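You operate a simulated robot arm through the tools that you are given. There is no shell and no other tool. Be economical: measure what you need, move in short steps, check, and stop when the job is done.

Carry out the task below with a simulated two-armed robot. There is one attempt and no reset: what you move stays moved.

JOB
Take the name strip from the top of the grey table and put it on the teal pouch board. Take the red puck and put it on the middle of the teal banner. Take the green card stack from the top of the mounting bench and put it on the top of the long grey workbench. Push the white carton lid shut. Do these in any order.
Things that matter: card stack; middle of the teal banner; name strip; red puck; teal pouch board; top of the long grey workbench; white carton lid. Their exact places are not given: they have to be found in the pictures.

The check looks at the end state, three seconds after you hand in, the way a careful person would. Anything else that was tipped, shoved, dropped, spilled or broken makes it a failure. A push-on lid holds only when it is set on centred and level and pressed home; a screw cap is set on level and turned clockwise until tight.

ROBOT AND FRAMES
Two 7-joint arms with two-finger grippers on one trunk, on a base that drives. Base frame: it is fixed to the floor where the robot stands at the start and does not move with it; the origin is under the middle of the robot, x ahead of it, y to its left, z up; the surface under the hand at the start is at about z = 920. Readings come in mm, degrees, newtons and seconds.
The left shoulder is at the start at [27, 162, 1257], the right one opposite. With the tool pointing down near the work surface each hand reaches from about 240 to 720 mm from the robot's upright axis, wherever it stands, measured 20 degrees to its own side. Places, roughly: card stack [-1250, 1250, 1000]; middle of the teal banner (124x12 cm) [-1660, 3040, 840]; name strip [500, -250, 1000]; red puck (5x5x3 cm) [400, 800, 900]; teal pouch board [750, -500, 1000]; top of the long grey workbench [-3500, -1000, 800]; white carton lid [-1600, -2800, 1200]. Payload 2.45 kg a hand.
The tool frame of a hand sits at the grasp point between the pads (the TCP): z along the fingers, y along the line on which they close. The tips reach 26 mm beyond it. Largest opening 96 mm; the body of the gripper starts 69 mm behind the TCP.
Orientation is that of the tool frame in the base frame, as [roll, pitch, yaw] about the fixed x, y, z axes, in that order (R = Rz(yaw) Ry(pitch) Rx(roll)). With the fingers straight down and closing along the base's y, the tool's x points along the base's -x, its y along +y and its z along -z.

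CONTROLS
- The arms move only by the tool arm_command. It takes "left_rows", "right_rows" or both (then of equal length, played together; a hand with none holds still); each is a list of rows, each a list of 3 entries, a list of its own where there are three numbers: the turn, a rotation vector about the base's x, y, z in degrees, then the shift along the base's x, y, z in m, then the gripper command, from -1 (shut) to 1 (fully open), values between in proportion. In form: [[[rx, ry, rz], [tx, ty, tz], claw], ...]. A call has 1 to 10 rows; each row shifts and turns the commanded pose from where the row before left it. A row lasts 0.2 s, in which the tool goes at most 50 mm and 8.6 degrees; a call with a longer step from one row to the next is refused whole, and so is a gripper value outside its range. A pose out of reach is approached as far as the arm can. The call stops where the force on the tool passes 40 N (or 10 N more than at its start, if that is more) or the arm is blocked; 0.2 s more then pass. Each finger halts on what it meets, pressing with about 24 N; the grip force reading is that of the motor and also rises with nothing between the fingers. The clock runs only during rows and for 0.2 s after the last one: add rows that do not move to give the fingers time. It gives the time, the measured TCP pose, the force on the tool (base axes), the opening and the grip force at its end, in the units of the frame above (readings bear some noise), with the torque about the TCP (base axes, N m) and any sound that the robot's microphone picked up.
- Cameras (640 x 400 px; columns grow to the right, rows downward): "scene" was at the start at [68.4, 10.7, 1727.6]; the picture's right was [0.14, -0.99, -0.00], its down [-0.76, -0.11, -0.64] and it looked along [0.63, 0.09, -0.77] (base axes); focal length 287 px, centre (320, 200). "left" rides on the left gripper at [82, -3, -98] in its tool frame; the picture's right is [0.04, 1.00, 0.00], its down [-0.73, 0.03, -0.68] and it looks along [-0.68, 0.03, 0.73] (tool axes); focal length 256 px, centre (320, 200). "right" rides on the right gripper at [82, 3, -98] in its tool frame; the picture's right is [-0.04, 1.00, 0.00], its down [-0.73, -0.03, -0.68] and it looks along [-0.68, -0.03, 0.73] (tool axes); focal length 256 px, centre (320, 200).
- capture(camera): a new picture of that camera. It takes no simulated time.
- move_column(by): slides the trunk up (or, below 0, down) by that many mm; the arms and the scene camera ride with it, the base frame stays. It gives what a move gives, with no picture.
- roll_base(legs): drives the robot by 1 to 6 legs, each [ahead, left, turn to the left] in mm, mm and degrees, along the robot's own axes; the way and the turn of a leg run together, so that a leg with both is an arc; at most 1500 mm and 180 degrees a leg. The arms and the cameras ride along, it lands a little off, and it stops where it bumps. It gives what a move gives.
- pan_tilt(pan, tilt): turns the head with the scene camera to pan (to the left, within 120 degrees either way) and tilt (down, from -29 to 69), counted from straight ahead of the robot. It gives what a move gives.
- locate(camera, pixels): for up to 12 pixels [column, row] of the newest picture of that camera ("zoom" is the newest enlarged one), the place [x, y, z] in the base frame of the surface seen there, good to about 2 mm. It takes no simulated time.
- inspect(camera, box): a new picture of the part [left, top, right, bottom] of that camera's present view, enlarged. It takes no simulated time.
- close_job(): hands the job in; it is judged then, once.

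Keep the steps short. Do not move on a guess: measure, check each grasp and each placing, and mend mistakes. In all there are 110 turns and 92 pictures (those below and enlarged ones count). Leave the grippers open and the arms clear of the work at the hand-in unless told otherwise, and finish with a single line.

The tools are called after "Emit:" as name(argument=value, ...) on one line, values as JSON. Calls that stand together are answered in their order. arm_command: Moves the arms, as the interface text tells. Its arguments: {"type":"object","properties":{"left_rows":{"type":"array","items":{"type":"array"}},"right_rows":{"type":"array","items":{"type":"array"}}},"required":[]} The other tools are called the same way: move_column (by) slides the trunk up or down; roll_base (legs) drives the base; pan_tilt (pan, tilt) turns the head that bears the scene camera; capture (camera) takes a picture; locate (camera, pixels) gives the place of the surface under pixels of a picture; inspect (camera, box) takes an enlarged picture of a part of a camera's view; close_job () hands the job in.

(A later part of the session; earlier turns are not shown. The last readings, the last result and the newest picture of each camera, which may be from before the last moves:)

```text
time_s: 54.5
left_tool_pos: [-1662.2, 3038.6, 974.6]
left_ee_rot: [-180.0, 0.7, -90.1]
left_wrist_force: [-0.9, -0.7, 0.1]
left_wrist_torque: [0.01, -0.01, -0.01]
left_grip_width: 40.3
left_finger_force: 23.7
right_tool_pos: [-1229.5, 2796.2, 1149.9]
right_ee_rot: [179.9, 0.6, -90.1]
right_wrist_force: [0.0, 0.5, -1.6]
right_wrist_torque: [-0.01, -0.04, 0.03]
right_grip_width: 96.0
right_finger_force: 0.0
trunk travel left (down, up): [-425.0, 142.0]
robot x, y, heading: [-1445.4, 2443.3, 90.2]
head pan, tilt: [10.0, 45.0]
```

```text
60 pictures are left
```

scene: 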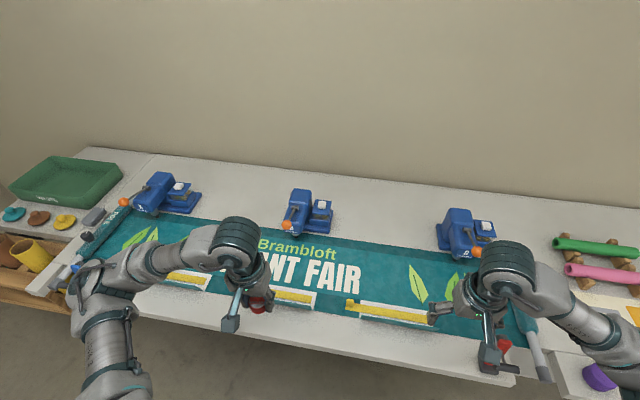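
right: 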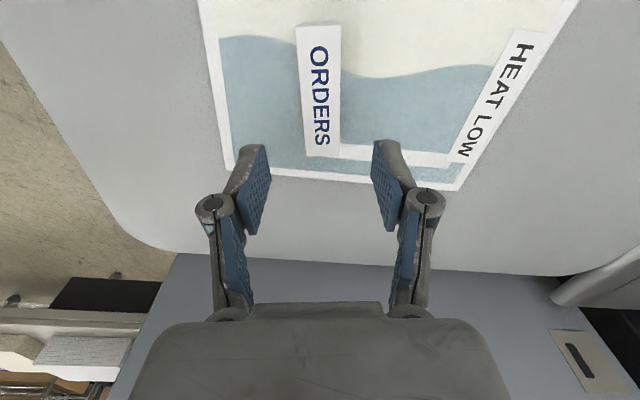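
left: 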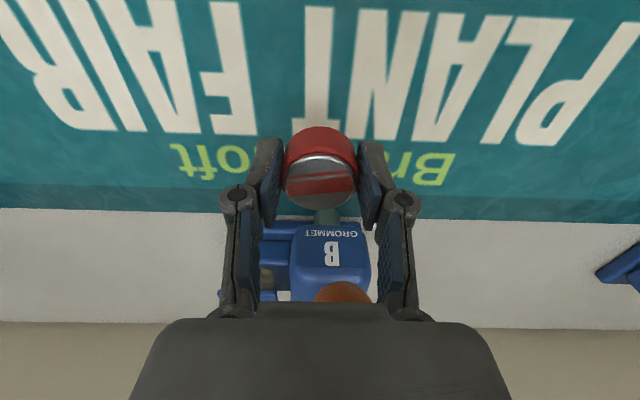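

Clear below. I'll lower to z≈876, then ease down.

Emit:
arm_command(left_rows=[[[0, 0, 0], [0, 0, -0.04], -1], [[0, 0, 0], [0, 0, -0.035], -1], [[0, 0, 0], [0, 0, -0.02], -1], [[0, 0, 0], [0, 0, -0.003], -1], [[0, 0, 0], [0, 0, 0], -1]])

Emit:
capture(camera="left")

```text
time_s: 55.2
left_tool_pos: [-1661.2, 3040.5, 912.7]
left_ee_rot: [-180.0, 1.7, -90.0]
left_wrist_force: [0.4, -9.5, 15.6]
left_wrist_torque: [1.55, 0.23, 0.16]
left_grip_width: 40.3
left_finger_force: 24.3
right_tool_pos: [-1227.0, 2792.5, 1151.7]
right_ee_rot: [179.8, 0.9, -90.2]
right_wrist_force: [0.3, 0.4, -0.1]
right_wrist_torque: [-0.02, 0.02, -0.01]
right_grip_width: 96.1
right_finger_force: 0.1
trunk travel left (down, up): [-425.0, 142.0]
robot x, y, heading: [-1447.7, 2442.7, 90.0]
head pan, tilt: [10.0, 45.0]
stopped in row 3 (left hand): the force on the tool passed its limit at 49 N (the readings are from after the stop); the commanded pose is now the measured one
```

```text
59 pictures are left
```

left: 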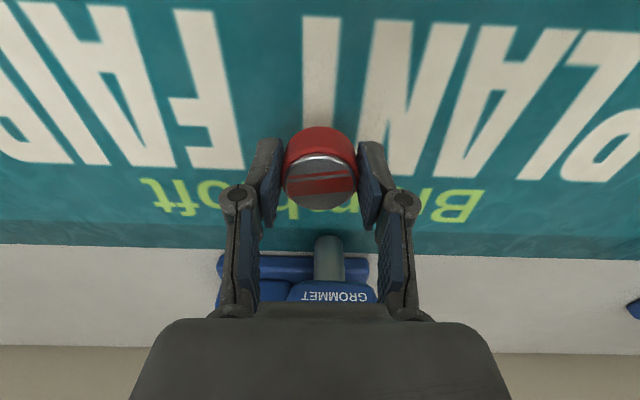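

Contact at z≈912, with the puck still well above the banner. I'll look where the hand touches before moving.

Emit:
capture(camera="scene")

Emit:
inspect(camera="scene", box=[200, 160, 380, 300])

```text
58 pictures are left
```

scene: 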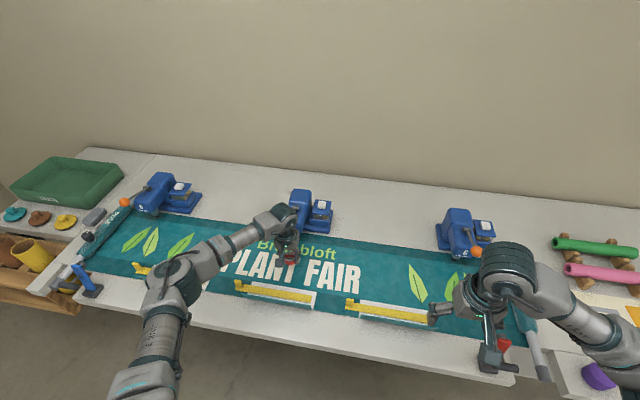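

```text
2.86 times, centred on (290, 230) of scene
```

zoom: 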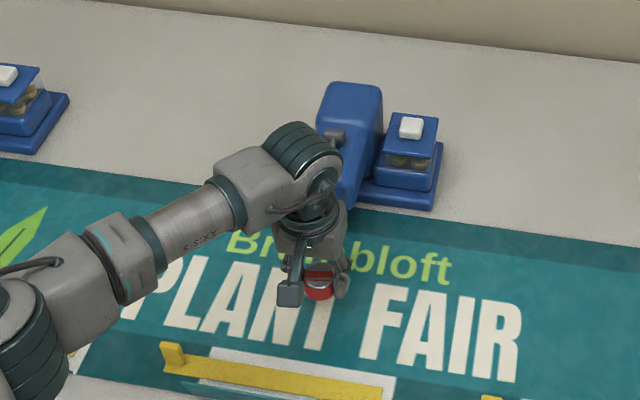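

The wrist touched the lever knob of grommet press B behind it. I'll raise back up and measure that knob.

Emit:
arm_command(left_rows=[[[0, 0, 0], [0, -0.002, 0.02], -1], [[0, 0, 0], [0, -0.01, 0.04], -1], [[0, 0, 0], [0, -0.03, 0.04], -1], [[0, 0, 0], [0, -0.05, 0], -1], [[0, 0, 0], [0, -0.05, 0], -1], [[0, 0, 0], [0, -0.05, 0], -1], [[0, 0, 0], [0, 0, 0], -1]])

Emit:
capture(camera="left")

Emit:
inspect(camera="scene", box=[210, 160, 370, 280])

```text
time_s: 56.8
left_tool_pos: [-1661.1, 2849.1, 1010.3]
left_ee_rot: [-179.9, 1.5, -90.0]
left_wrist_force: [-0.3, -0.1, -0.6]
left_wrist_torque: [-0.03, -0.01, 0.02]
left_grip_width: 40.3
left_finger_force: 24.3
right_tool_pos: [-1228.2, 2796.1, 1150.8]
right_ee_rot: [179.9, 0.7, -90.1]
right_wrist_force: [-0.7, 0.7, -0.1]
right_wrist_torque: [0.0, -0.03, -0.01]
right_grip_width: 96.0
right_finger_force: 0.0
trunk travel left (down, up): [-425.0, 142.0]
robot x, y, heading: [-1448.9, 2447.3, 90.3]
head pan, tilt: [10.0, 45.0]
```

```text
56 pictures are left
```

left: 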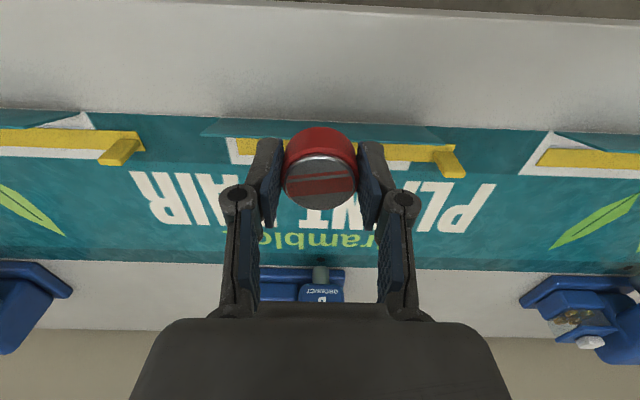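

```text
3.33 times, centred on (290, 220) of scene
```

zoom: 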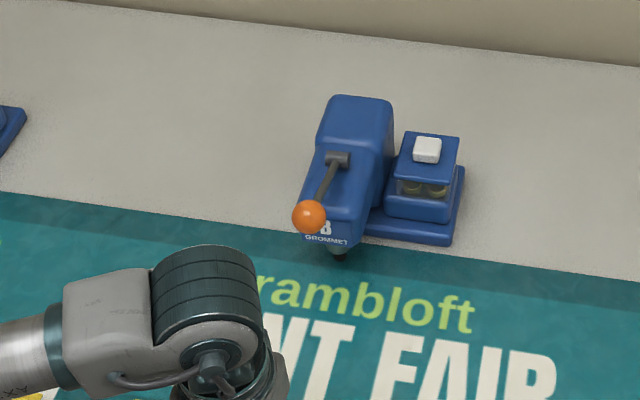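

The press stands in place. I'll measure its knob, and those of presses A and C for comparison.

Emit:
locate(camera="zoom", pixels=[[308, 214], [338, 160], [360, 110], [338, 250], [325, 215], [425, 150], [440, 240]])

Emit:
capture(camera="scene")

```text
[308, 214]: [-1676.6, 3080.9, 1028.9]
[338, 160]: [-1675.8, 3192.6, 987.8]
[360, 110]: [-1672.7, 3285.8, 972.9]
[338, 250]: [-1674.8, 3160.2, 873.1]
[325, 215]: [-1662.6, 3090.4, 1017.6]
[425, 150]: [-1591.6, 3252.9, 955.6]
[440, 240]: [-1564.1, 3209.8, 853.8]
```

```text
54 pictures are left
```

scene: 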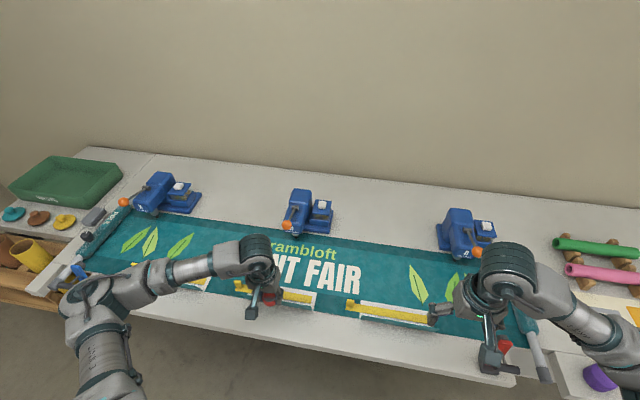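

The lever knob overhangs the banner at (-1676,3090,1017), so a vertical hand cannot fit at y 3040. I'll first set the puck down upright at y≈2985, on the near half of the banner. Then I'll regrip it with a hand tilted back about 25° and move it to the middle.

Emit:
arm_command(left_rows=[[[0, 0, 0], [0, 0.045, 0], -1], [[0, 0, 0], [0, 0.045, 0], -1], [[0, 0, 0], [0, 0.046, 0], -1], [[0, 0, 0], [0, 0, -0.035], -1], [[0, 0, 0], [0, 0, -0.035], -1], [[0, 0, 0], [0, 0, -0.035], -1], [[0, 0, 0], [0, 0, -0.024], -1], [[0, 0, 0], [0, 0, -0.004], -1], [[0, 0, 0], [0, 0, 0], -1]])

Emit:
capture(camera="left")

```text
time_s: 58.8
left_tool_pos: [-1663.9, 2985.2, 876.7]
left_ee_rot: [-179.9, 1.5, -90.1]
left_wrist_force: [-0.1, 1.0, 0.0]
left_wrist_torque: [0.02, 0.0, 0.02]
left_grip_width: 40.5
left_finger_force: 23.9
right_tool_pos: [-1228.5, 2795.2, 1150.8]
right_ee_rot: [179.9, 0.6, -90.1]
right_wrist_force: [-0.4, -0.4, -0.5]
right_wrist_torque: [-0.03, 0.02, 0.01]
right_grip_width: 96.1
right_finger_force: 0.1
trunk travel left (down, up): [-425.0, 142.0]
robot x, y, heading: [-1449.6, 2446.2, 90.1]
head pan, tilt: [10.0, 45.0]
```

```text
53 pictures are left
```

left: 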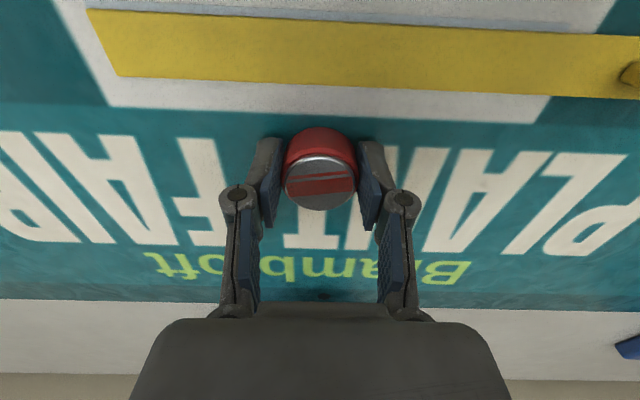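

I'll ease down onto the banner, open, tilt the hand back 25° around the puck, and grip again.

Emit:
arm_command(left_rows=[[[0, 0, 0], [0, 0, -0.0015], -1], [[0, 0, 0], [0, 0, -0.0015], -1], [[0, 0, 0], [0, 0, 0], 0], [[0, 0, 0], [0, 0, 0.001], 0.3], [[8.4, 0, 0], [0, -0.003, 0.0015], 0.3], [[8.4, 0, 0], [0, -0.003, 0.0015], 0.3], [[8.2, 0, 0], [0, -0.003, 0.0015], 0.3], [[0, 0, 0], [0, 0, 0], 0.3]])

Emit:
capture(camera="left")

```text
time_s: 60.6
left_tool_pos: [-1663.9, 2976.0, 880.8]
left_ee_rot: [-179.8, 26.5, -89.9]
left_wrist_force: [0.6, 0.2, 0.2]
left_wrist_torque: [0.03, 0.0, 0.0]
left_grip_width: 62.5
left_finger_force: 0.0
right_tool_pos: [-1228.2, 2795.8, 1150.7]
right_ee_rot: [179.9, 0.7, -90.1]
right_wrist_force: [1.1, -0.1, -0.2]
right_wrist_torque: [0.01, -0.02, -0.01]
right_grip_width: 96.2
right_finger_force: 0.0
trunk travel left (down, up): [-425.0, 142.0]
robot x, y, heading: [-1451.9, 2444.6, 90.0]
head pan, tilt: [10.0, 45.0]
```

```text
52 pictures are left
```

left: 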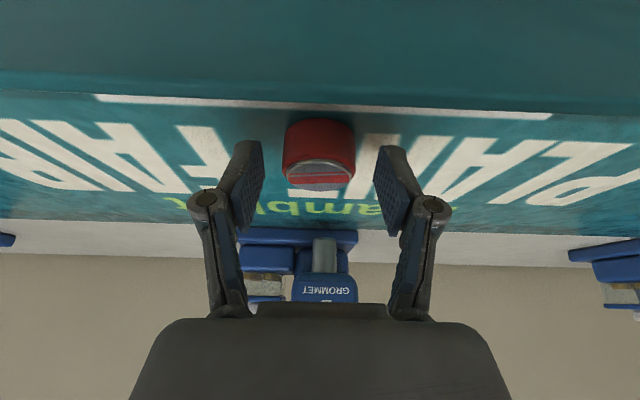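

Now the hand is tilted and straddling the puck. I'll measure the puck.

Emit:
locate(camera="left", pixels=[[320, 135], [320, 165], [320, 175], [286, 150], [354, 150], [320, 182], [250, 190], [390, 190], [320, 100]])

```text
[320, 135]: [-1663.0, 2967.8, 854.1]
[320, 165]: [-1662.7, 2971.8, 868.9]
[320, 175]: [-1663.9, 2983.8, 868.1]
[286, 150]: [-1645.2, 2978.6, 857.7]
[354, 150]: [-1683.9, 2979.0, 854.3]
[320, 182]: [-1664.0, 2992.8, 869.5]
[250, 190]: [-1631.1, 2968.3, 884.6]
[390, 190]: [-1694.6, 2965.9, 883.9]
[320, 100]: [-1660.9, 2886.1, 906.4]
```

Puck centre y≈2984. I'll lower 4 mm and close.

Emit:
arm_command(left_rows=[[[0, 0, 0], [0, 0.001, -0.002], 0.3], [[0, 0, 0], [0, 0, -0.002], 0.3], [[0, 0, 0], [0, 0, 0], -0.1], [[0, 0, 0], [0, 0, 0], -0.4], [[0, 0, 0], [0, 0, 0], -1], [[0, 0, 0], [0, 0, 0], -1], [[0, 0, 0], [0, 0.003, 0.01], -1], [[0, 0, 0], [0, 0.002, 0.005], -1], [[0, 0, 0], [0, 0, 0], -1]])

Emit:
capture(camera="left")

```text
time_s: 62.6
left_tool_pos: [-1663.9, 2982.5, 890.6]
left_ee_rot: [-179.8, 26.5, -90.1]
left_wrist_force: [0.1, -1.1, -0.8]
left_wrist_torque: [-0.02, -0.02, 0.01]
left_grip_width: 40.2
left_finger_force: 24.0
right_tool_pos: [-1227.8, 2794.3, 1150.6]
right_ee_rot: [-180.0, 0.7, -90.1]
right_wrist_force: [0.2, 0.2, -0.9]
right_wrist_torque: [-0.01, 0.04, 0.04]
right_grip_width: 96.1
right_finger_force: 0.1
trunk travel left (down, up): [-425.0, 142.0]
robot x, y, heading: [-1452.5, 2444.0, 90.3]
head pan, tilt: [10.0, 45.0]
```

```text
51 pictures are left
```

left: 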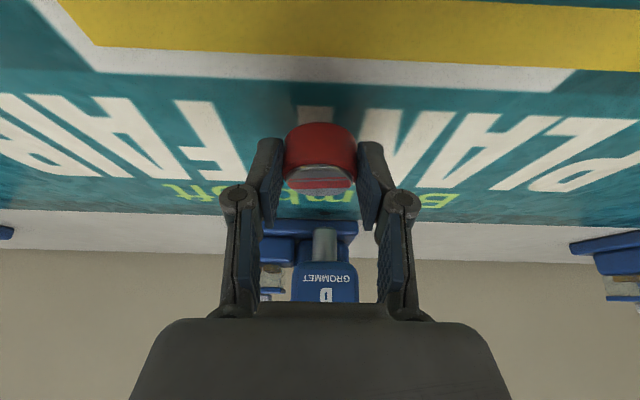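

The puck is held level. I'll move 49 mm forward to the middle and lower 13 mm.

Emit:
arm_command(left_rows=[[[0, 0, 0], [0, 0.02, 0], -1], [[0, 0, 0], [0, 0.02, 0], -1], [[0, 0, 0], [0, 0.009, 0], -1], [[0, 0, 0], [0, 0, -0.008], -1], [[0, 0, 0], [0, 0, -0.004], -1], [[0, 0, 0], [0, 0, 0], -1]])

Emit:
capture(camera="left")

Emit:
inspect(camera="scene", box=[210, 160, 370, 280])

```text
time_s: 64.0
left_tool_pos: [-1663.8, 3032.5, 879.2]
left_ee_rot: [-179.8, 26.6, -90.0]
left_wrist_force: [-0.6, 0.0, -1.0]
left_wrist_torque: [0.0, 0.03, 0.0]
left_grip_width: 40.0
left_finger_force: 24.3
right_tool_pos: [-1227.7, 2795.2, 1150.6]
right_ee_rot: [180.0, 0.7, -90.1]
right_wrist_force: [-0.6, 0.0, -0.5]
right_wrist_torque: [-0.03, 0.0, 0.01]
right_grip_width: 96.1
right_finger_force: 0.0
trunk travel left (down, up): [-425.0, 142.0]
robot x, y, heading: [-1451.2, 2446.0, 90.4]
head pan, tilt: [10.0, 45.0]
```

```text
50 pictures are left
```

left: 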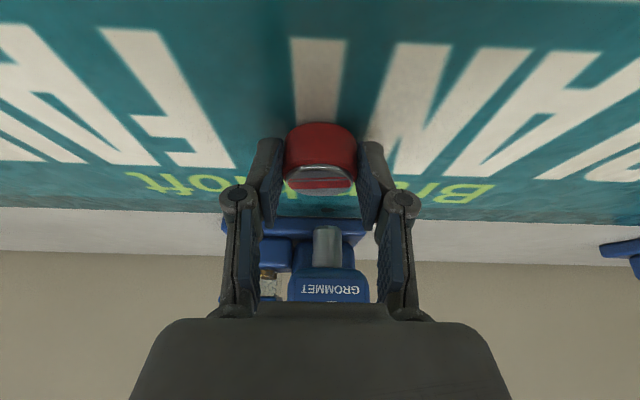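

```text
3.33 times, centred on (290, 220) of scene
```

zoom: 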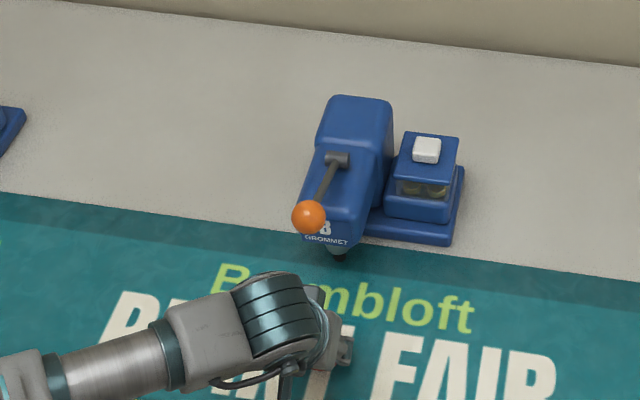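

Wrist clears the knob, no force. I'll lower 2 mm, open, and withdraw along the finger axis, back toward me.

Emit:
arm_command(left_rows=[[[0, 0, 0], [0, 0, -0.001], -1], [[0, 0, 0], [0, 0, -0.001], -1], [[0, 0, 0], [0, 0, 0], -0.05], [[0, 0, 0], [0, 0, 0], 0.3], [[0, 0, 0], [0, 0, 0], 0.3], [[0, 0, 0], [0, -0.012, 0.024], 0.3], [[0, 0, 0], [0, -0.02, 0.04], 0.3], [[0, 0, 0], [0, -0.03, 0.035], 0.3], [[0, 0, 0], [0, -0.03, 0.03], 0.3], [[0, 0, 0], [0, -0.04, 0.02], 0.3]])

Emit:
capture(camera="left")

```text
time_s: 66.2
left_tool_pos: [-1661.9, 2897.6, 1027.6]
left_ee_rot: [-179.9, 26.5, -89.9]
left_wrist_force: [-0.3, -0.8, 0.2]
left_wrist_torque: [0.01, -0.02, -0.02]
left_grip_width: 62.2
left_finger_force: 0.1
right_tool_pos: [-1228.6, 2794.9, 1151.0]
right_ee_rot: [179.9, 0.9, -90.2]
right_wrist_force: [-0.2, -0.7, 0.3]
right_wrist_torque: [0.01, -0.02, -0.03]
right_grip_width: 95.8
right_finger_force: 0.0
trunk travel left (down, up): [-425.0, 142.0]
robot x, y, heading: [-1449.3, 2447.5, 90.3]
head pan, tilt: [10.0, 45.0]
```

```text
48 pictures are left
```

left: 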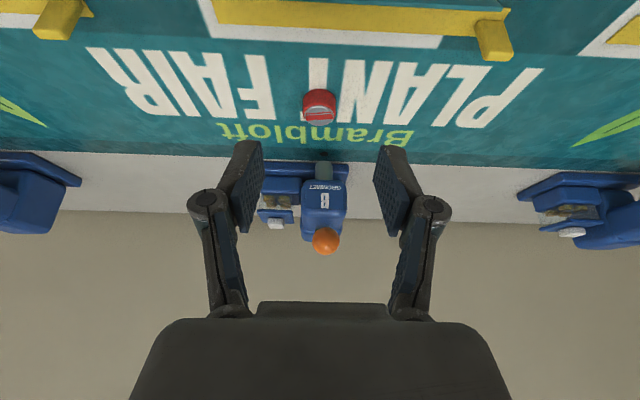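

Emit:
locate(camera="left", pixels=[[319, 112], [319, 120], [304, 110], [336, 110], [324, 239]])

Emit:
arm_command(left_rows=[[[-8.6, 0, 0], [0, -0.03, 0.04], 1], [[-8.6, 0, 0], [0, -0.04, 0.03], 1], [[-8.6, 0, 0], [0, -0.04, 0.03], 1], [[0, 0, 0], [0, -0.03, 0.03], 1]])

```text
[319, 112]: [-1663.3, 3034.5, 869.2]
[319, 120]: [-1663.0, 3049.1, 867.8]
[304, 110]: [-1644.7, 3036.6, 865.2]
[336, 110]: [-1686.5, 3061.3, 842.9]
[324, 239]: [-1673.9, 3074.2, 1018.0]
```

```text
time_s: 67.2
left_tool_pos: [-1661.0, 2755.5, 1157.6]
left_ee_rot: [-179.8, 0.7, -89.9]
left_wrist_force: [0.3, 0.4, -0.5]
left_wrist_torque: [0.05, 0.0, 0.01]
left_grip_width: 96.1
left_finger_force: 0.1
right_tool_pos: [-1227.9, 2794.9, 1151.1]
right_ee_rot: [179.8, 0.8, -90.1]
right_wrist_force: [0.6, -1.4, -0.7]
right_wrist_torque: [0.0, -0.01, -0.01]
right_grip_width: 96.0
right_finger_force: 0.0
trunk travel left (down, up): [-425.0, 142.0]
robot x, y, heading: [-1448.1, 2446.5, 90.0]
head pan, tilt: [10.0, 45.0]
```

The puck rests at (-1663,3039), and the press is undisturbed. Next is the green stack: I'll back off, go right, turn to face -x and slide down alongside the mounting bench's end.

Emit:
roll_base(legs=[[-100, 0, 0], [0, -1200, 0], [0, 0, 90], [0, 1010, 0]])

Emit:
pan_tilt(pan=10, tilt=40)

Emit:
capture(camera="scene")

```text
time_s: 82.6
left_tool_pos: [-552.9, 1173.4, 1159.5]
left_ee_rot: [179.7, 0.9, -1.0]
left_wrist_force: [-0.2, 0.3, 0.1]
left_wrist_torque: [-0.06, -0.02, 0.0]
left_grip_width: 95.9
left_finger_force: 0.0
right_tool_pos: [-584.8, 1606.8, 1148.5]
right_ee_rot: [179.4, 0.7, -1.0]
right_wrist_force: [0.6, 0.5, 0.5]
right_wrist_torque: [-0.04, -0.02, 0.02]
right_grip_width: 96.3
right_finger_force: 0.0
trunk travel left (down, up): [-425.0, 142.0]
robot x, y, heading: [-234.7, 1369.4, 179.4]
head pan, tilt: [10.0, 45.0]
```

```text
time_s: 83.3
left_tool_pos: [-552.1, 1164.1, 1158.2]
left_ee_rot: [-179.8, 0.8, -1.0]
left_wrist_force: [0.6, 0.6, -0.2]
left_wrist_torque: [0.03, -0.03, 0.01]
left_grip_width: 96.3
left_finger_force: 0.1
right_tool_pos: [-582.7, 1596.7, 1152.8]
right_ee_rot: [179.8, 0.9, -1.2]
right_wrist_force: [0.7, 0.5, 0.6]
right_wrist_torque: [-0.01, -0.02, 0.02]
right_grip_width: 96.1
right_finger_force: 0.0
trunk travel left (down, up): [-425.0, 142.0]
robot x, y, heading: [-236.4, 1367.5, 179.2]
head pan, tilt: [10.0, 40.0]
```

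```text
47 pictures are left
```

scene: 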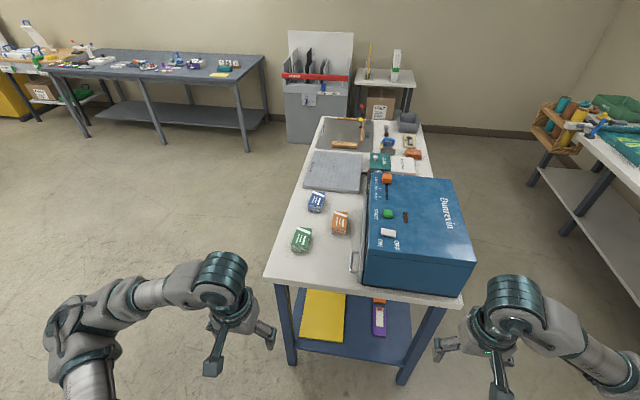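

The green stack is at (301,240). I'll enlarge and measure it, and the grey workbench too.

Emit:
inspect(camera="scene", box=[260, 180, 380, 260])

Emit:
locate(camera="zoom", pixels=[[190, 270], [230, 262], [275, 262], [220, 320], [268, 320], [250, 290], [220, 350], [200, 385], [320, 300], [400, 240]])

Emit:
inspect(camera="scene", box=[0, 20, 280, 160])

Emit:
locate(camera="scene", pixels=[[100, 75], [230, 60], [262, 56], [60, 72], [180, 80], [150, 60]])

```text
5.00 times, centred on (320, 220) of scene
```

zoom: 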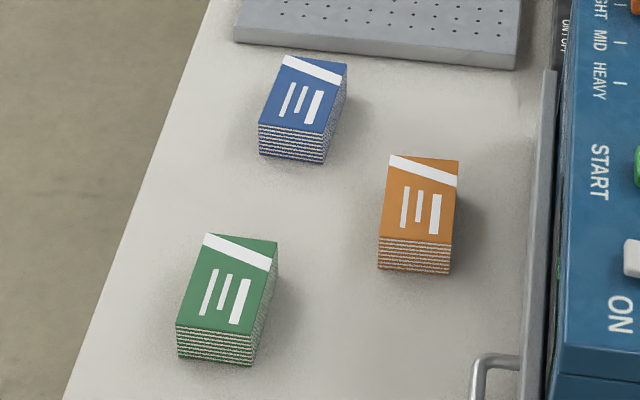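

```text
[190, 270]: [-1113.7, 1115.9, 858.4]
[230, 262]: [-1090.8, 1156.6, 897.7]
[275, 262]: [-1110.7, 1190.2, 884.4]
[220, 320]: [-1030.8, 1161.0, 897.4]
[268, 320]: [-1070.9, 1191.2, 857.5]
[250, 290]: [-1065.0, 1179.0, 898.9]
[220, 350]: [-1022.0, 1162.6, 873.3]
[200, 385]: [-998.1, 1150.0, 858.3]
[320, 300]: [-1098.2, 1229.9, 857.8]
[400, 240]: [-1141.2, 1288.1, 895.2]
```

```text
2.29 times, centred on (140, 90) of scene
```

zoom: 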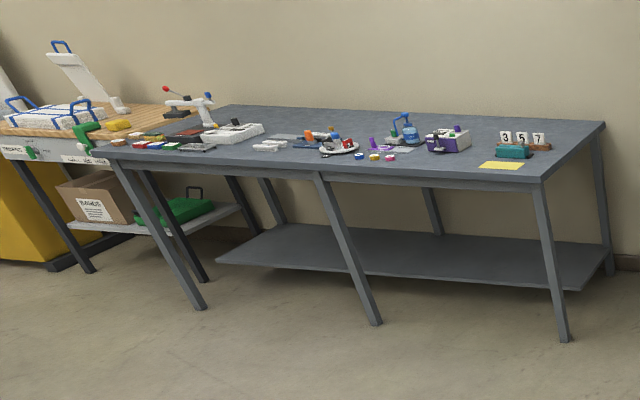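

```text
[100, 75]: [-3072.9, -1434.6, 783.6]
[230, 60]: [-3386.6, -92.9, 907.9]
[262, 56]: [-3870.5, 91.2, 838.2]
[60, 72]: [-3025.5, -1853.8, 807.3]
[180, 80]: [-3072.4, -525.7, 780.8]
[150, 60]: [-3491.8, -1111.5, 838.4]
```

Grey workbench top is at z≈838 (x -3100 to -3870). The green stack is around (-1065,1163), z 858–898. I'll drive 200 mm ahead, then bring the left hand above it.

Emit:
roll_base(legs=[[200, 0, 0.7]])

Emit:
arm_command(left_rows=[[[0, 0, 0], [-0.04, 0, 0], 1], [[0, 0, 0], [-0.04, 0, 0], 1], [[0, 0, 0], [-0.04, 0, -0.01], 1], [[0, 0, 0], [-0.04, 0, -0.02], 1], [[0, 0, 0], [-0.04, 0, -0.03], 1], [[0, 0, 0], [-0.04, 0, -0.03], 1], [[0, 0, 0], [0, 0, -0.03], 1], [[0, 0, 0], [0, 0, 0], 1]])

Emit:
capture(camera="left")

```text
time_s: 84.8
left_tool_pos: [-741.8, 1155.0, 1157.1]
left_ee_rot: [-179.6, 1.0, -0.1]
left_wrist_force: [0.1, -0.1, 0.1]
left_wrist_torque: [0.01, 0.0, 0.01]
left_grip_width: 95.9
left_finger_force: 0.0
right_tool_pos: [-777.6, 1589.0, 1153.2]
right_ee_rot: [-179.9, 1.0, -0.3]
right_wrist_force: [0.3, -0.1, 0.3]
right_wrist_torque: [0.01, -0.02, 0.01]
right_grip_width: 96.1
right_finger_force: 0.1
trunk travel left (down, up): [-425.0, 142.0]
robot x, y, heading: [-436.7, 1371.7, 179.6]
head pan, tilt: [10.0, 40.0]
```

```text
time_s: 86.6
left_tool_pos: [-982.7, 1158.1, 1038.6]
left_ee_rot: [-179.9, 1.1, -0.1]
left_wrist_force: [-0.2, 0.6, 0.1]
left_wrist_torque: [0.03, 0.03, 0.0]
left_grip_width: 95.8
left_finger_force: 0.0
right_tool_pos: [-777.8, 1591.9, 1152.7]
right_ee_rot: [179.9, 1.0, -0.3]
right_wrist_force: [0.4, 0.5, 0.0]
right_wrist_torque: [-0.02, -0.01, 0.01]
right_grip_width: 96.1
right_finger_force: 0.0
trunk travel left (down, up): [-425.0, 142.0]
robot x, y, heading: [-431.8, 1372.6, 179.7]
head pan, tilt: [10.0, 40.0]
```

```text
44 pictures are left
```

left: 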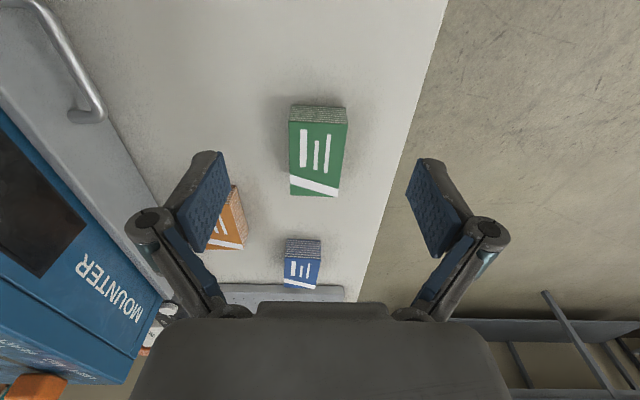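

Emit:
locate(camera="left", pixels=[[290, 123], [346, 123], [339, 195], [291, 193], [318, 160], [292, 107], [346, 110], [225, 190], [240, 160], [315, 240]])

```text
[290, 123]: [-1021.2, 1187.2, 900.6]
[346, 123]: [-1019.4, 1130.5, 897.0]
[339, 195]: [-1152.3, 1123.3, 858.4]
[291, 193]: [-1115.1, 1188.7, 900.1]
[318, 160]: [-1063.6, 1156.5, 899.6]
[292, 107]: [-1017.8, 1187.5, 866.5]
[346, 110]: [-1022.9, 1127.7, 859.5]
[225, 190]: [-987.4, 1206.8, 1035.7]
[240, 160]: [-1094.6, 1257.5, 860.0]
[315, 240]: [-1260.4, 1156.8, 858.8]
```

Stack: x -1020…-1115, y 1129…1187, top 899; centre (-1067,1158). I'll move over it at 80 mm opening and go down to TCP z≈889, then close.

Emit:
arm_command(left_rows=[[[0, 0, 0], [-0.042, 0, 0], 0.67], [[0, 0, 0], [-0.042, 0, 0], 0.67], [[0, 0, 0], [0, 0, -0.045], 0.67], [[0, 0, 0], [0, 0, -0.045], 0.67], [[0, 0, 0], [0, 0, -0.04], 0.67], [[0, 0, 0], [0, 0, -0.019], 0.67], [[0, 0, 0], [0, 0, 0], 0.67]])

Emit:
capture(camera="left")

```text
time_s: 88.2
left_tool_pos: [-1065.9, 1161.1, 888.1]
left_ee_rot: [-179.9, 1.0, -0.3]
left_wrist_force: [0.7, 0.7, 0.0]
left_wrist_torque: [-0.01, 0.0, -0.01]
left_grip_width: 80.4
left_finger_force: 0.1
right_tool_pos: [-777.3, 1595.0, 1152.5]
right_ee_rot: [179.9, 1.0, -0.3]
right_wrist_force: [0.2, 0.6, 0.5]
right_wrist_torque: [0.0, 0.0, -0.03]
right_grip_width: 96.0
right_finger_force: 0.0
trunk travel left (down, up): [-425.0, 142.0]
robot x, y, heading: [-431.1, 1373.2, 179.9]
head pan, tilt: [10.0, 40.0]
```

```text
43 pictures are left
```

left: 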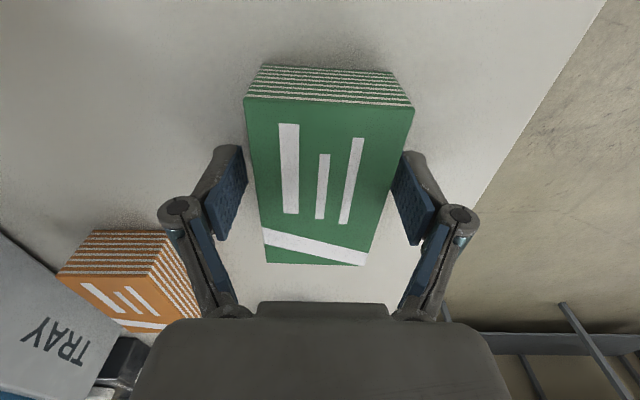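

The fingers straddle it. I'll shift 2 mm and close.

Emit:
arm_command(left_rows=[[[0, 0, 0], [0, -0.002, 0], 0.67], [[0, 0, 0], [0, 0, 0], 0.4], [[0, 0, 0], [0, 0, 0], 0.25], [[0, 0, 0], [0, 0, 0], 0.1], [[0, 0, 0], [0, 0, 0], -0.5], [[0, 0, 0], [0, 0, 0], -1], [[0, 0, 0], [0, 0, 0.015], -1], [[0, 0, 0], [0, 0, 0.015], -1], [[0, 0, 0], [0, 0, 0], -1]])

Emit:
capture(camera="left")

```text
time_s: 90.2
left_tool_pos: [-1067.8, 1157.2, 919.1]
left_ee_rot: [-179.8, 0.9, -0.2]
left_wrist_force: [-0.5, 0.1, -1.3]
left_wrist_torque: [-0.01, 0.0, 0.01]
left_grip_width: 59.7
left_finger_force: 24.1
right_tool_pos: [-778.1, 1593.9, 1151.0]
right_ee_rot: [179.9, 0.9, -0.4]
right_wrist_force: [-0.4, -0.9, 0.0]
right_wrist_torque: [-0.01, -0.01, 0.0]
right_grip_width: 95.8
right_finger_force: 0.0
trunk travel left (down, up): [-425.0, 142.0]
robot x, y, heading: [-432.3, 1371.2, 179.8]
head pan, tilt: [10.0, 40.0]
```

```text
42 pictures are left
```

left: 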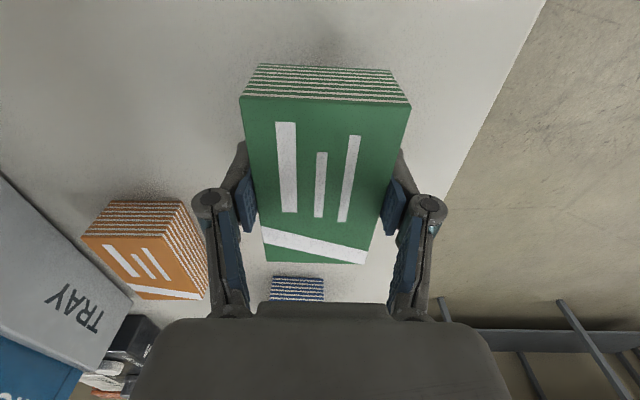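

The stack is held and clear of the bench. I'll raise and retract it, then look left (towards -y) for the route to the grey workbench.

Emit:
arm_command(left_rows=[[[0, 0, 0], [0, 0, 0.045], -1], [[0, 0, 0], [0, 0, 0.045], -1], [[0, 0, 0], [0.02, 0, 0.04], -1], [[0, 0, 0], [0.035, 0, 0.03], -1], [[0, 0, 0], [0.045, 0, 0.02], -1], [[0, 0, 0], [0.045, 0, 0.02], -1], [[0, 0, 0], [0.045, 0, 0.02], -1], [[0, 0, 0], [0.045, 0, 0.01], -1], [[0, 0, 0], [0.045, 0, 0.01], -1], [[0, 0, 0], [0.03, 0, 0], -1]])

Emit:
pan_tilt(pan=60, tilt=28)

Emit:
capture(camera="scene")

Emit:
capture(camera="left")

```text
time_s: 92.4
left_tool_pos: [-756.5, 1155.7, 1158.6]
left_ee_rot: [-179.9, 1.1, -0.3]
left_wrist_force: [0.0, 0.4, -2.0]
left_wrist_torque: [0.01, 0.01, -0.01]
left_grip_width: 59.7
left_finger_force: 23.8
right_tool_pos: [-777.1, 1591.8, 1153.4]
right_ee_rot: [179.9, 0.9, -0.4]
right_wrist_force: [0.6, -0.2, 0.7]
right_wrist_torque: [0.04, -0.01, 0.02]
right_grip_width: 96.1
right_finger_force: 0.0
trunk travel left (down, up): [-425.0, 142.0]
robot x, y, heading: [-434.1, 1371.9, 180.0]
head pan, tilt: [10.0, 40.0]
```

```text
time_s: 93.6
left_tool_pos: [-758.5, 1155.7, 1159.5]
left_ee_rot: [-179.7, 1.0, -0.2]
left_wrist_force: [0.5, -0.3, -1.3]
left_wrist_torque: [0.02, -0.01, -0.03]
left_grip_width: 59.6
left_finger_force: 24.0
right_tool_pos: [-778.1, 1591.9, 1153.0]
right_ee_rot: [179.9, 1.0, -0.3]
right_wrist_force: [0.4, 0.2, 0.5]
right_wrist_torque: [0.04, 0.01, -0.02]
right_grip_width: 96.1
right_finger_force: 0.0
trunk travel left (down, up): [-425.0, 142.0]
robot x, y, heading: [-431.5, 1369.2, 179.8]
head pan, tilt: [60.0, 28.0]
```

```text
41 pictures are left
```

scene: 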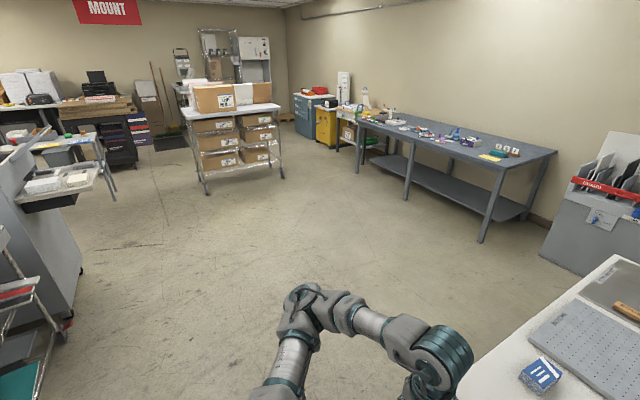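

```text
40 pictures are left
```

left: 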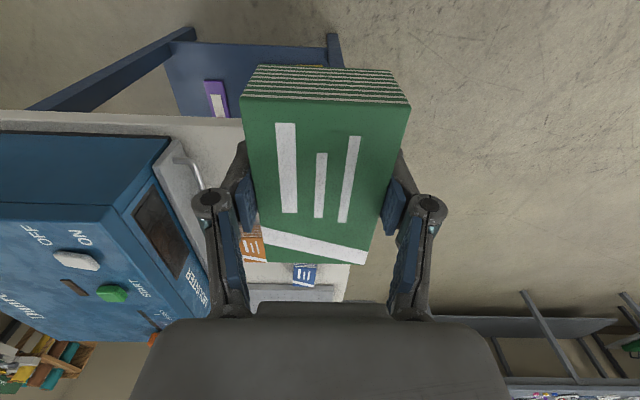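

Floor is clear. The carton with the lid seems to be on the rack at (230,110). I'll slide left 1560 mm and then drive 2200 mm ahead to face the grey workbench.

Emit:
roll_base(legs=[[0, 1000, 0], [0, 560, 0], [1200, 0, 0], [950, 0, 0]])

Emit:
pan_tilt(pan=5, tilt=40)

Emit:
capture(camera="scene")

```text
time_s: 111.9
left_tool_pos: [-2914.8, -414.7, 1160.8]
left_ee_rot: [179.8, 1.2, 0.4]
left_wrist_force: [-0.4, 0.1, -1.8]
left_wrist_torque: [-0.03, 0.02, 0.0]
left_grip_width: 59.5
left_finger_force: 24.2
right_tool_pos: [-2940.9, 21.9, 1151.3]
right_ee_rot: [179.8, 1.1, 0.3]
right_wrist_force: [0.4, 0.7, 0.4]
right_wrist_torque: [0.01, 0.0, -0.03]
right_grip_width: 95.9
right_finger_force: 0.1
trunk travel left (down, up): [-425.0, 142.0]
robot x, y, heading: [-2591.5, -201.9, -179.5]
head pan, tilt: [60.0, 28.0]
```

```text
time_s: 113.1
left_tool_pos: [-2911.5, -488.5, 1148.2]
left_ee_rot: [-177.2, 1.1, 0.8]
left_wrist_force: [0.5, -2.0, -1.9]
left_wrist_torque: [0.19, 0.08, 0.02]
left_grip_width: 59.7
left_finger_force: 24.0
right_tool_pos: [-2937.9, -51.1, 1163.2]
right_ee_rot: [-177.1, 1.2, 0.7]
right_wrist_force: [0.6, -1.5, 0.1]
right_wrist_torque: [0.22, 0.04, 0.01]
right_grip_width: 95.9
right_finger_force: 0.0
trunk travel left (down, up): [-425.0, 142.0]
robot x, y, heading: [-2595.2, -215.1, -179.4]
head pan, tilt: [5.0, 40.0]
```

```text
39 pictures are left
```

scene: 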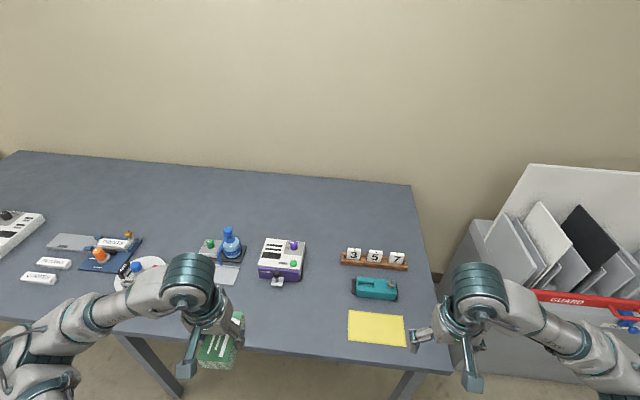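

Both hands read a tilt of about 3°, so the robot may be rocking after the drive. I'll let it settle with still rows and read again.

Emit:
arm_command(left_rows=[[[0, 0, 0], [0, 0, 0], -1], [[0, 0, 0], [0, 0, 0], -1], [[0, 0, 0], [0, 0, 0], -1], [[0, 0, 0], [0, 0, 0], -1], [[0, 0, 0], [0, 0, 0], -1], [[0, 0, 0], [0, 0, 0], -1]])

Emit:
capture(camera="scene")

```text
time_s: 114.7
left_tool_pos: [-2909.3, -454.0, 1155.1]
left_ee_rot: [-177.9, 1.5, 0.1]
left_wrist_force: [0.8, -0.8, -1.7]
left_wrist_torque: [0.09, 0.03, 0.02]
left_grip_width: 59.7
left_finger_force: 23.8
right_tool_pos: [-2936.0, -18.2, 1161.2]
right_ee_rot: [-178.1, 1.5, 0.1]
right_wrist_force: [0.0, -0.7, 0.5]
right_wrist_torque: [0.09, 0.04, 0.02]
right_grip_width: 95.9
right_finger_force: 0.1
trunk travel left (down, up): [-425.0, 142.0]
robot x, y, heading: [-2596.0, -198.5, -179.8]
head pan, tilt: [5.0, 40.0]
stopped in row 6 (left hand): the arm was blocked; the commanded pose is now the measured one
```

```text
38 pictures are left
```

scene: 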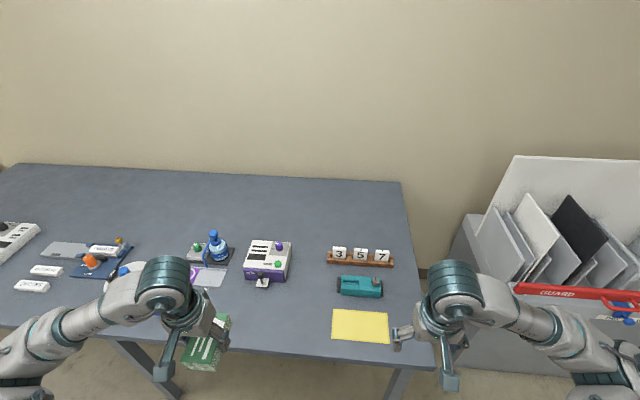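

Still drifting back. I'll wait another 2 s.

Emit:
arm_command(left_rows=[[[0, 0, 0], [0, 0, 0], -1], [[0, 0, 0], [0, 0, 0], -1], [[0, 0, 0], [0, 0, 0], -1], [[0, 0, 0], [0, 0, 0], -1], [[0, 0, 0], [0, 0, 0], -1], [[0, 0, 0], [0, 0, 0], -1], [[0, 0, 0], [0, 0, 0], -1], [[0, 0, 0], [0, 0, 0], -1]])

Emit:
capture(camera="scene")

```text
time_s: 116.5
left_tool_pos: [-2910.4, -440.3, 1158.3]
left_ee_rot: [-178.5, 1.5, -0.2]
left_wrist_force: [0.5, 0.3, -1.8]
left_wrist_torque: [-0.02, 0.01, 0.01]
left_grip_width: 59.8
left_finger_force: 23.5
right_tool_pos: [-2935.6, -5.5, 1160.0]
right_ee_rot: [-178.6, 1.3, -0.1]
right_wrist_force: [-0.1, -0.2, 0.8]
right_wrist_torque: [0.0, 0.04, -0.01]
right_grip_width: 96.0
right_finger_force: 0.1
trunk travel left (down, up): [-425.0, 142.0]
robot x, y, heading: [-2595.6, -196.6, -179.4]
head pan, tilt: [5.0, 40.0]
```

```text
37 pictures are left
```

scene: 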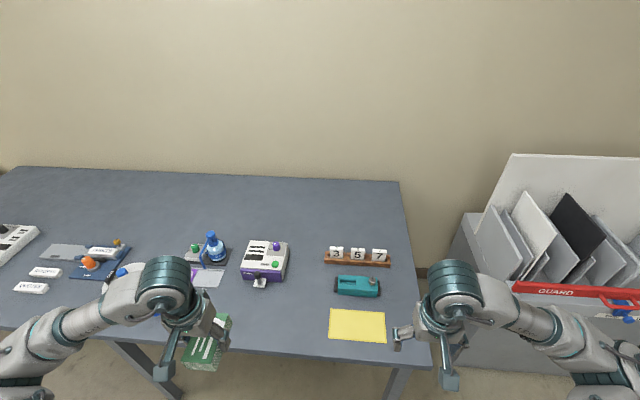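

Settled, with about 1.5° tilt left. I'll measure the free area near the front edge around (290,310).

Emit:
locate(camera="scene", pixels=[[290, 310], [290, 340], [262, 285], [330, 312], [205, 280], [270, 325], [235, 300], [300, 270], [225, 285]])

```text
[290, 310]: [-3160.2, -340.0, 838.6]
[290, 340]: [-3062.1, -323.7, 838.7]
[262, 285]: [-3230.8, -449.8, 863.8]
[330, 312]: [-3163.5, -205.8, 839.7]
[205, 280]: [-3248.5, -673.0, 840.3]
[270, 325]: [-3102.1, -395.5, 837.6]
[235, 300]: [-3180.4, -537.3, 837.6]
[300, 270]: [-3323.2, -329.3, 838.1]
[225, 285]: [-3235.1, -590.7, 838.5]
```

Free spot: centre (-3160,-320), surface z≈838.5. I'll level the hand, carry the stack over the spot, and lower to z≈960.

Emit:
arm_command(left_rows=[[[-1.5, -1.5, 0], [-0.03, 0.015, 0], -1], [[0, 0, 0], [-0.04, 0.02, 0], -1], [[0, 0, 0], [-0.04, 0.02, 0], -1], [[0, 0, 0], [-0.04, 0.02, 0], -1], [[0, 0, 0], [-0.04, 0.02, -0.02], -1], [[0, 0, 0], [-0.04, 0.02, -0.03], -1], [[0, 0, 0], [-0.02, 0.005, -0.04], -1], [[0, 0, 0], [0, 0, -0.045], -1], [[0, 0, 0], [0, 0, -0.045], -1], [[0, 0, 0], [0, 0, -0.02], -1]])

Emit:
capture(camera="left")

```text
refused: row 6 steps farther than a row can; nothing moved
```

```text
36 pictures are left
```

left: 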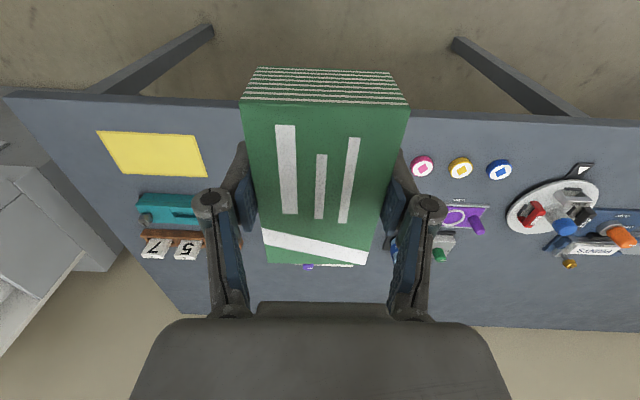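

One row was too long; I'll send it with smaller steps.

Emit:
arm_command(left_rows=[[[-1.5, -1.5, 0], [-0.03, 0.015, 0], -1], [[0, 0, 0], [-0.04, 0.02, 0], -1], [[0, 0, 0], [-0.04, 0.02, 0], -1], [[0, 0, 0], [-0.04, 0.02, 0], -1], [[0, 0, 0], [-0.04, 0.02, -0.02], -1], [[0, 0, 0], [-0.035, 0.015, -0.03], -1], [[0, 0, 0], [-0.025, 0.01, -0.04], -1], [[0, 0, 0], [0, 0, -0.045], -1], [[0, 0, 0], [0, 0, -0.045], -1], [[0, 0, 0], [0, 0, -0.02], -1]])

Emit:
capture(camera="left")

```text
time_s: 118.9
left_tool_pos: [-3154.9, -286.8, 962.1]
left_ee_rot: [178.0, 0.4, -0.3]
left_wrist_force: [0.5, 2.0, -1.2]
left_wrist_torque: [-0.16, 0.04, -0.01]
left_grip_width: 59.3
left_finger_force: 23.6
right_tool_pos: [-2927.9, 36.1, 1154.1]
right_ee_rot: [179.7, 1.7, -0.1]
right_wrist_force: [0.1, 1.7, -0.8]
right_wrist_torque: [-0.13, 0.05, 0.02]
right_grip_width: 96.1
right_finger_force: 0.1
trunk travel left (down, up): [-425.0, 142.0]
robot x, y, heading: [-2593.5, -194.3, -179.3]
head pan, tilt: [5.0, 40.0]
stopped in row 10 (left hand): the arm was blocked; the commanded pose is now the measured one
```

```text
35 pictures are left
```

left: 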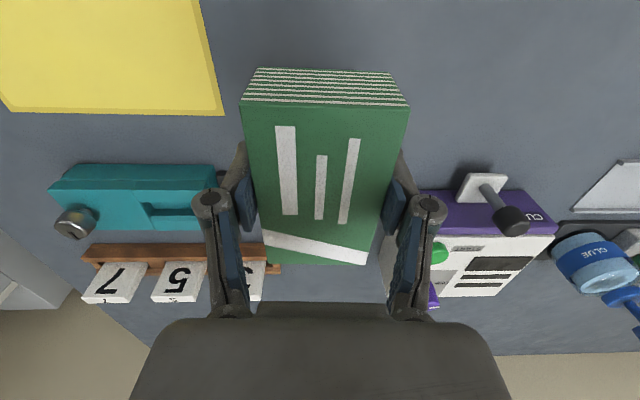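

The robot sways again: the right hand, which I did not command, shifted by 41 mm. I'll hold still and track it.

Emit:
arm_command(left_rows=[[[0, 0, 0], [0, 0, 0], -1], [[0, 0, 0], [0, 0, 0], -1]])

Emit:
arm_command(left_rows=[[[0, 0, 0], [0, 0, 0], -1], [[0, 0, 0], [0, 0, 0], -1], [[0, 0, 0], [0, 0, 0], -1]])

Emit:
arm_command(left_rows=[[[0, 0, 0], [0, 0, 0], -1], [[0, 0, 0], [0, 0, 0], -1], [[0, 0, 0], [0, 0, 0], -1], [[0, 0, 0], [0, 0, 0], -1], [[0, 0, 0], [0, 0, 0], -1], [[0, 0, 0], [0, 0, 0], -1]])

```text
time_s: 119.7
left_tool_pos: [-3152.0, -318.4, 962.7]
left_ee_rot: [178.9, 0.4, 0.1]
left_wrist_force: [-0.2, 0.5, -1.6]
left_wrist_torque: [-0.07, 0.0, -0.02]
left_grip_width: 59.8
left_finger_force: 24.2
right_tool_pos: [-2925.9, 3.6, 1160.8]
right_ee_rot: [-179.3, 2.0, 0.3]
right_wrist_force: [0.7, 0.5, 0.0]
right_wrist_torque: [-0.01, 0.02, -0.03]
right_grip_width: 96.0
right_finger_force: 0.0
trunk travel left (down, up): [-425.0, 142.0]
robot x, y, heading: [-2594.1, -209.0, -179.4]
head pan, tilt: [5.0, 40.0]
stopped in row 2 (left hand): the arm was blocked; the commanded pose is now the measured one
```

```text
time_s: 120.5
left_tool_pos: [-3153.4, -343.5, 959.2]
left_ee_rot: [-179.9, 0.4, 0.2]
left_wrist_force: [-0.2, -1.2, -1.9]
left_wrist_torque: [0.07, -0.01, -0.02]
left_grip_width: 59.5
left_finger_force: 24.2
right_tool_pos: [-2927.0, -25.1, 1162.4]
right_ee_rot: [-178.3, 1.9, 0.6]
right_wrist_force: [-0.7, -1.3, -0.3]
right_wrist_torque: [0.12, 0.0, 0.0]
right_grip_width: 95.9
right_finger_force: 0.0
trunk travel left (down, up): [-425.0, 142.0]
robot x, y, heading: [-2596.1, -218.1, -179.4]
head pan, tilt: [5.0, 40.0]
```

```text
time_s: 121.9
left_tool_pos: [-3154.3, -310.1, 962.2]
left_ee_rot: [178.2, 0.2, 0.0]
left_wrist_force: [0.1, 0.8, -1.4]
left_wrist_torque: [-0.06, 0.04, -0.01]
left_grip_width: 59.3
left_finger_force: 24.4
right_tool_pos: [-2927.0, 15.5, 1156.7]
right_ee_rot: [-179.8, 1.7, 0.2]
right_wrist_force: [0.4, 1.2, 0.6]
right_wrist_torque: [-0.06, 0.01, -0.01]
right_grip_width: 96.1
right_finger_force: 0.1
trunk travel left (down, up): [-425.0, 142.0]
robot x, y, heading: [-2595.6, -209.1, -179.6]
head pan, tilt: [5.0, 40.0]
```

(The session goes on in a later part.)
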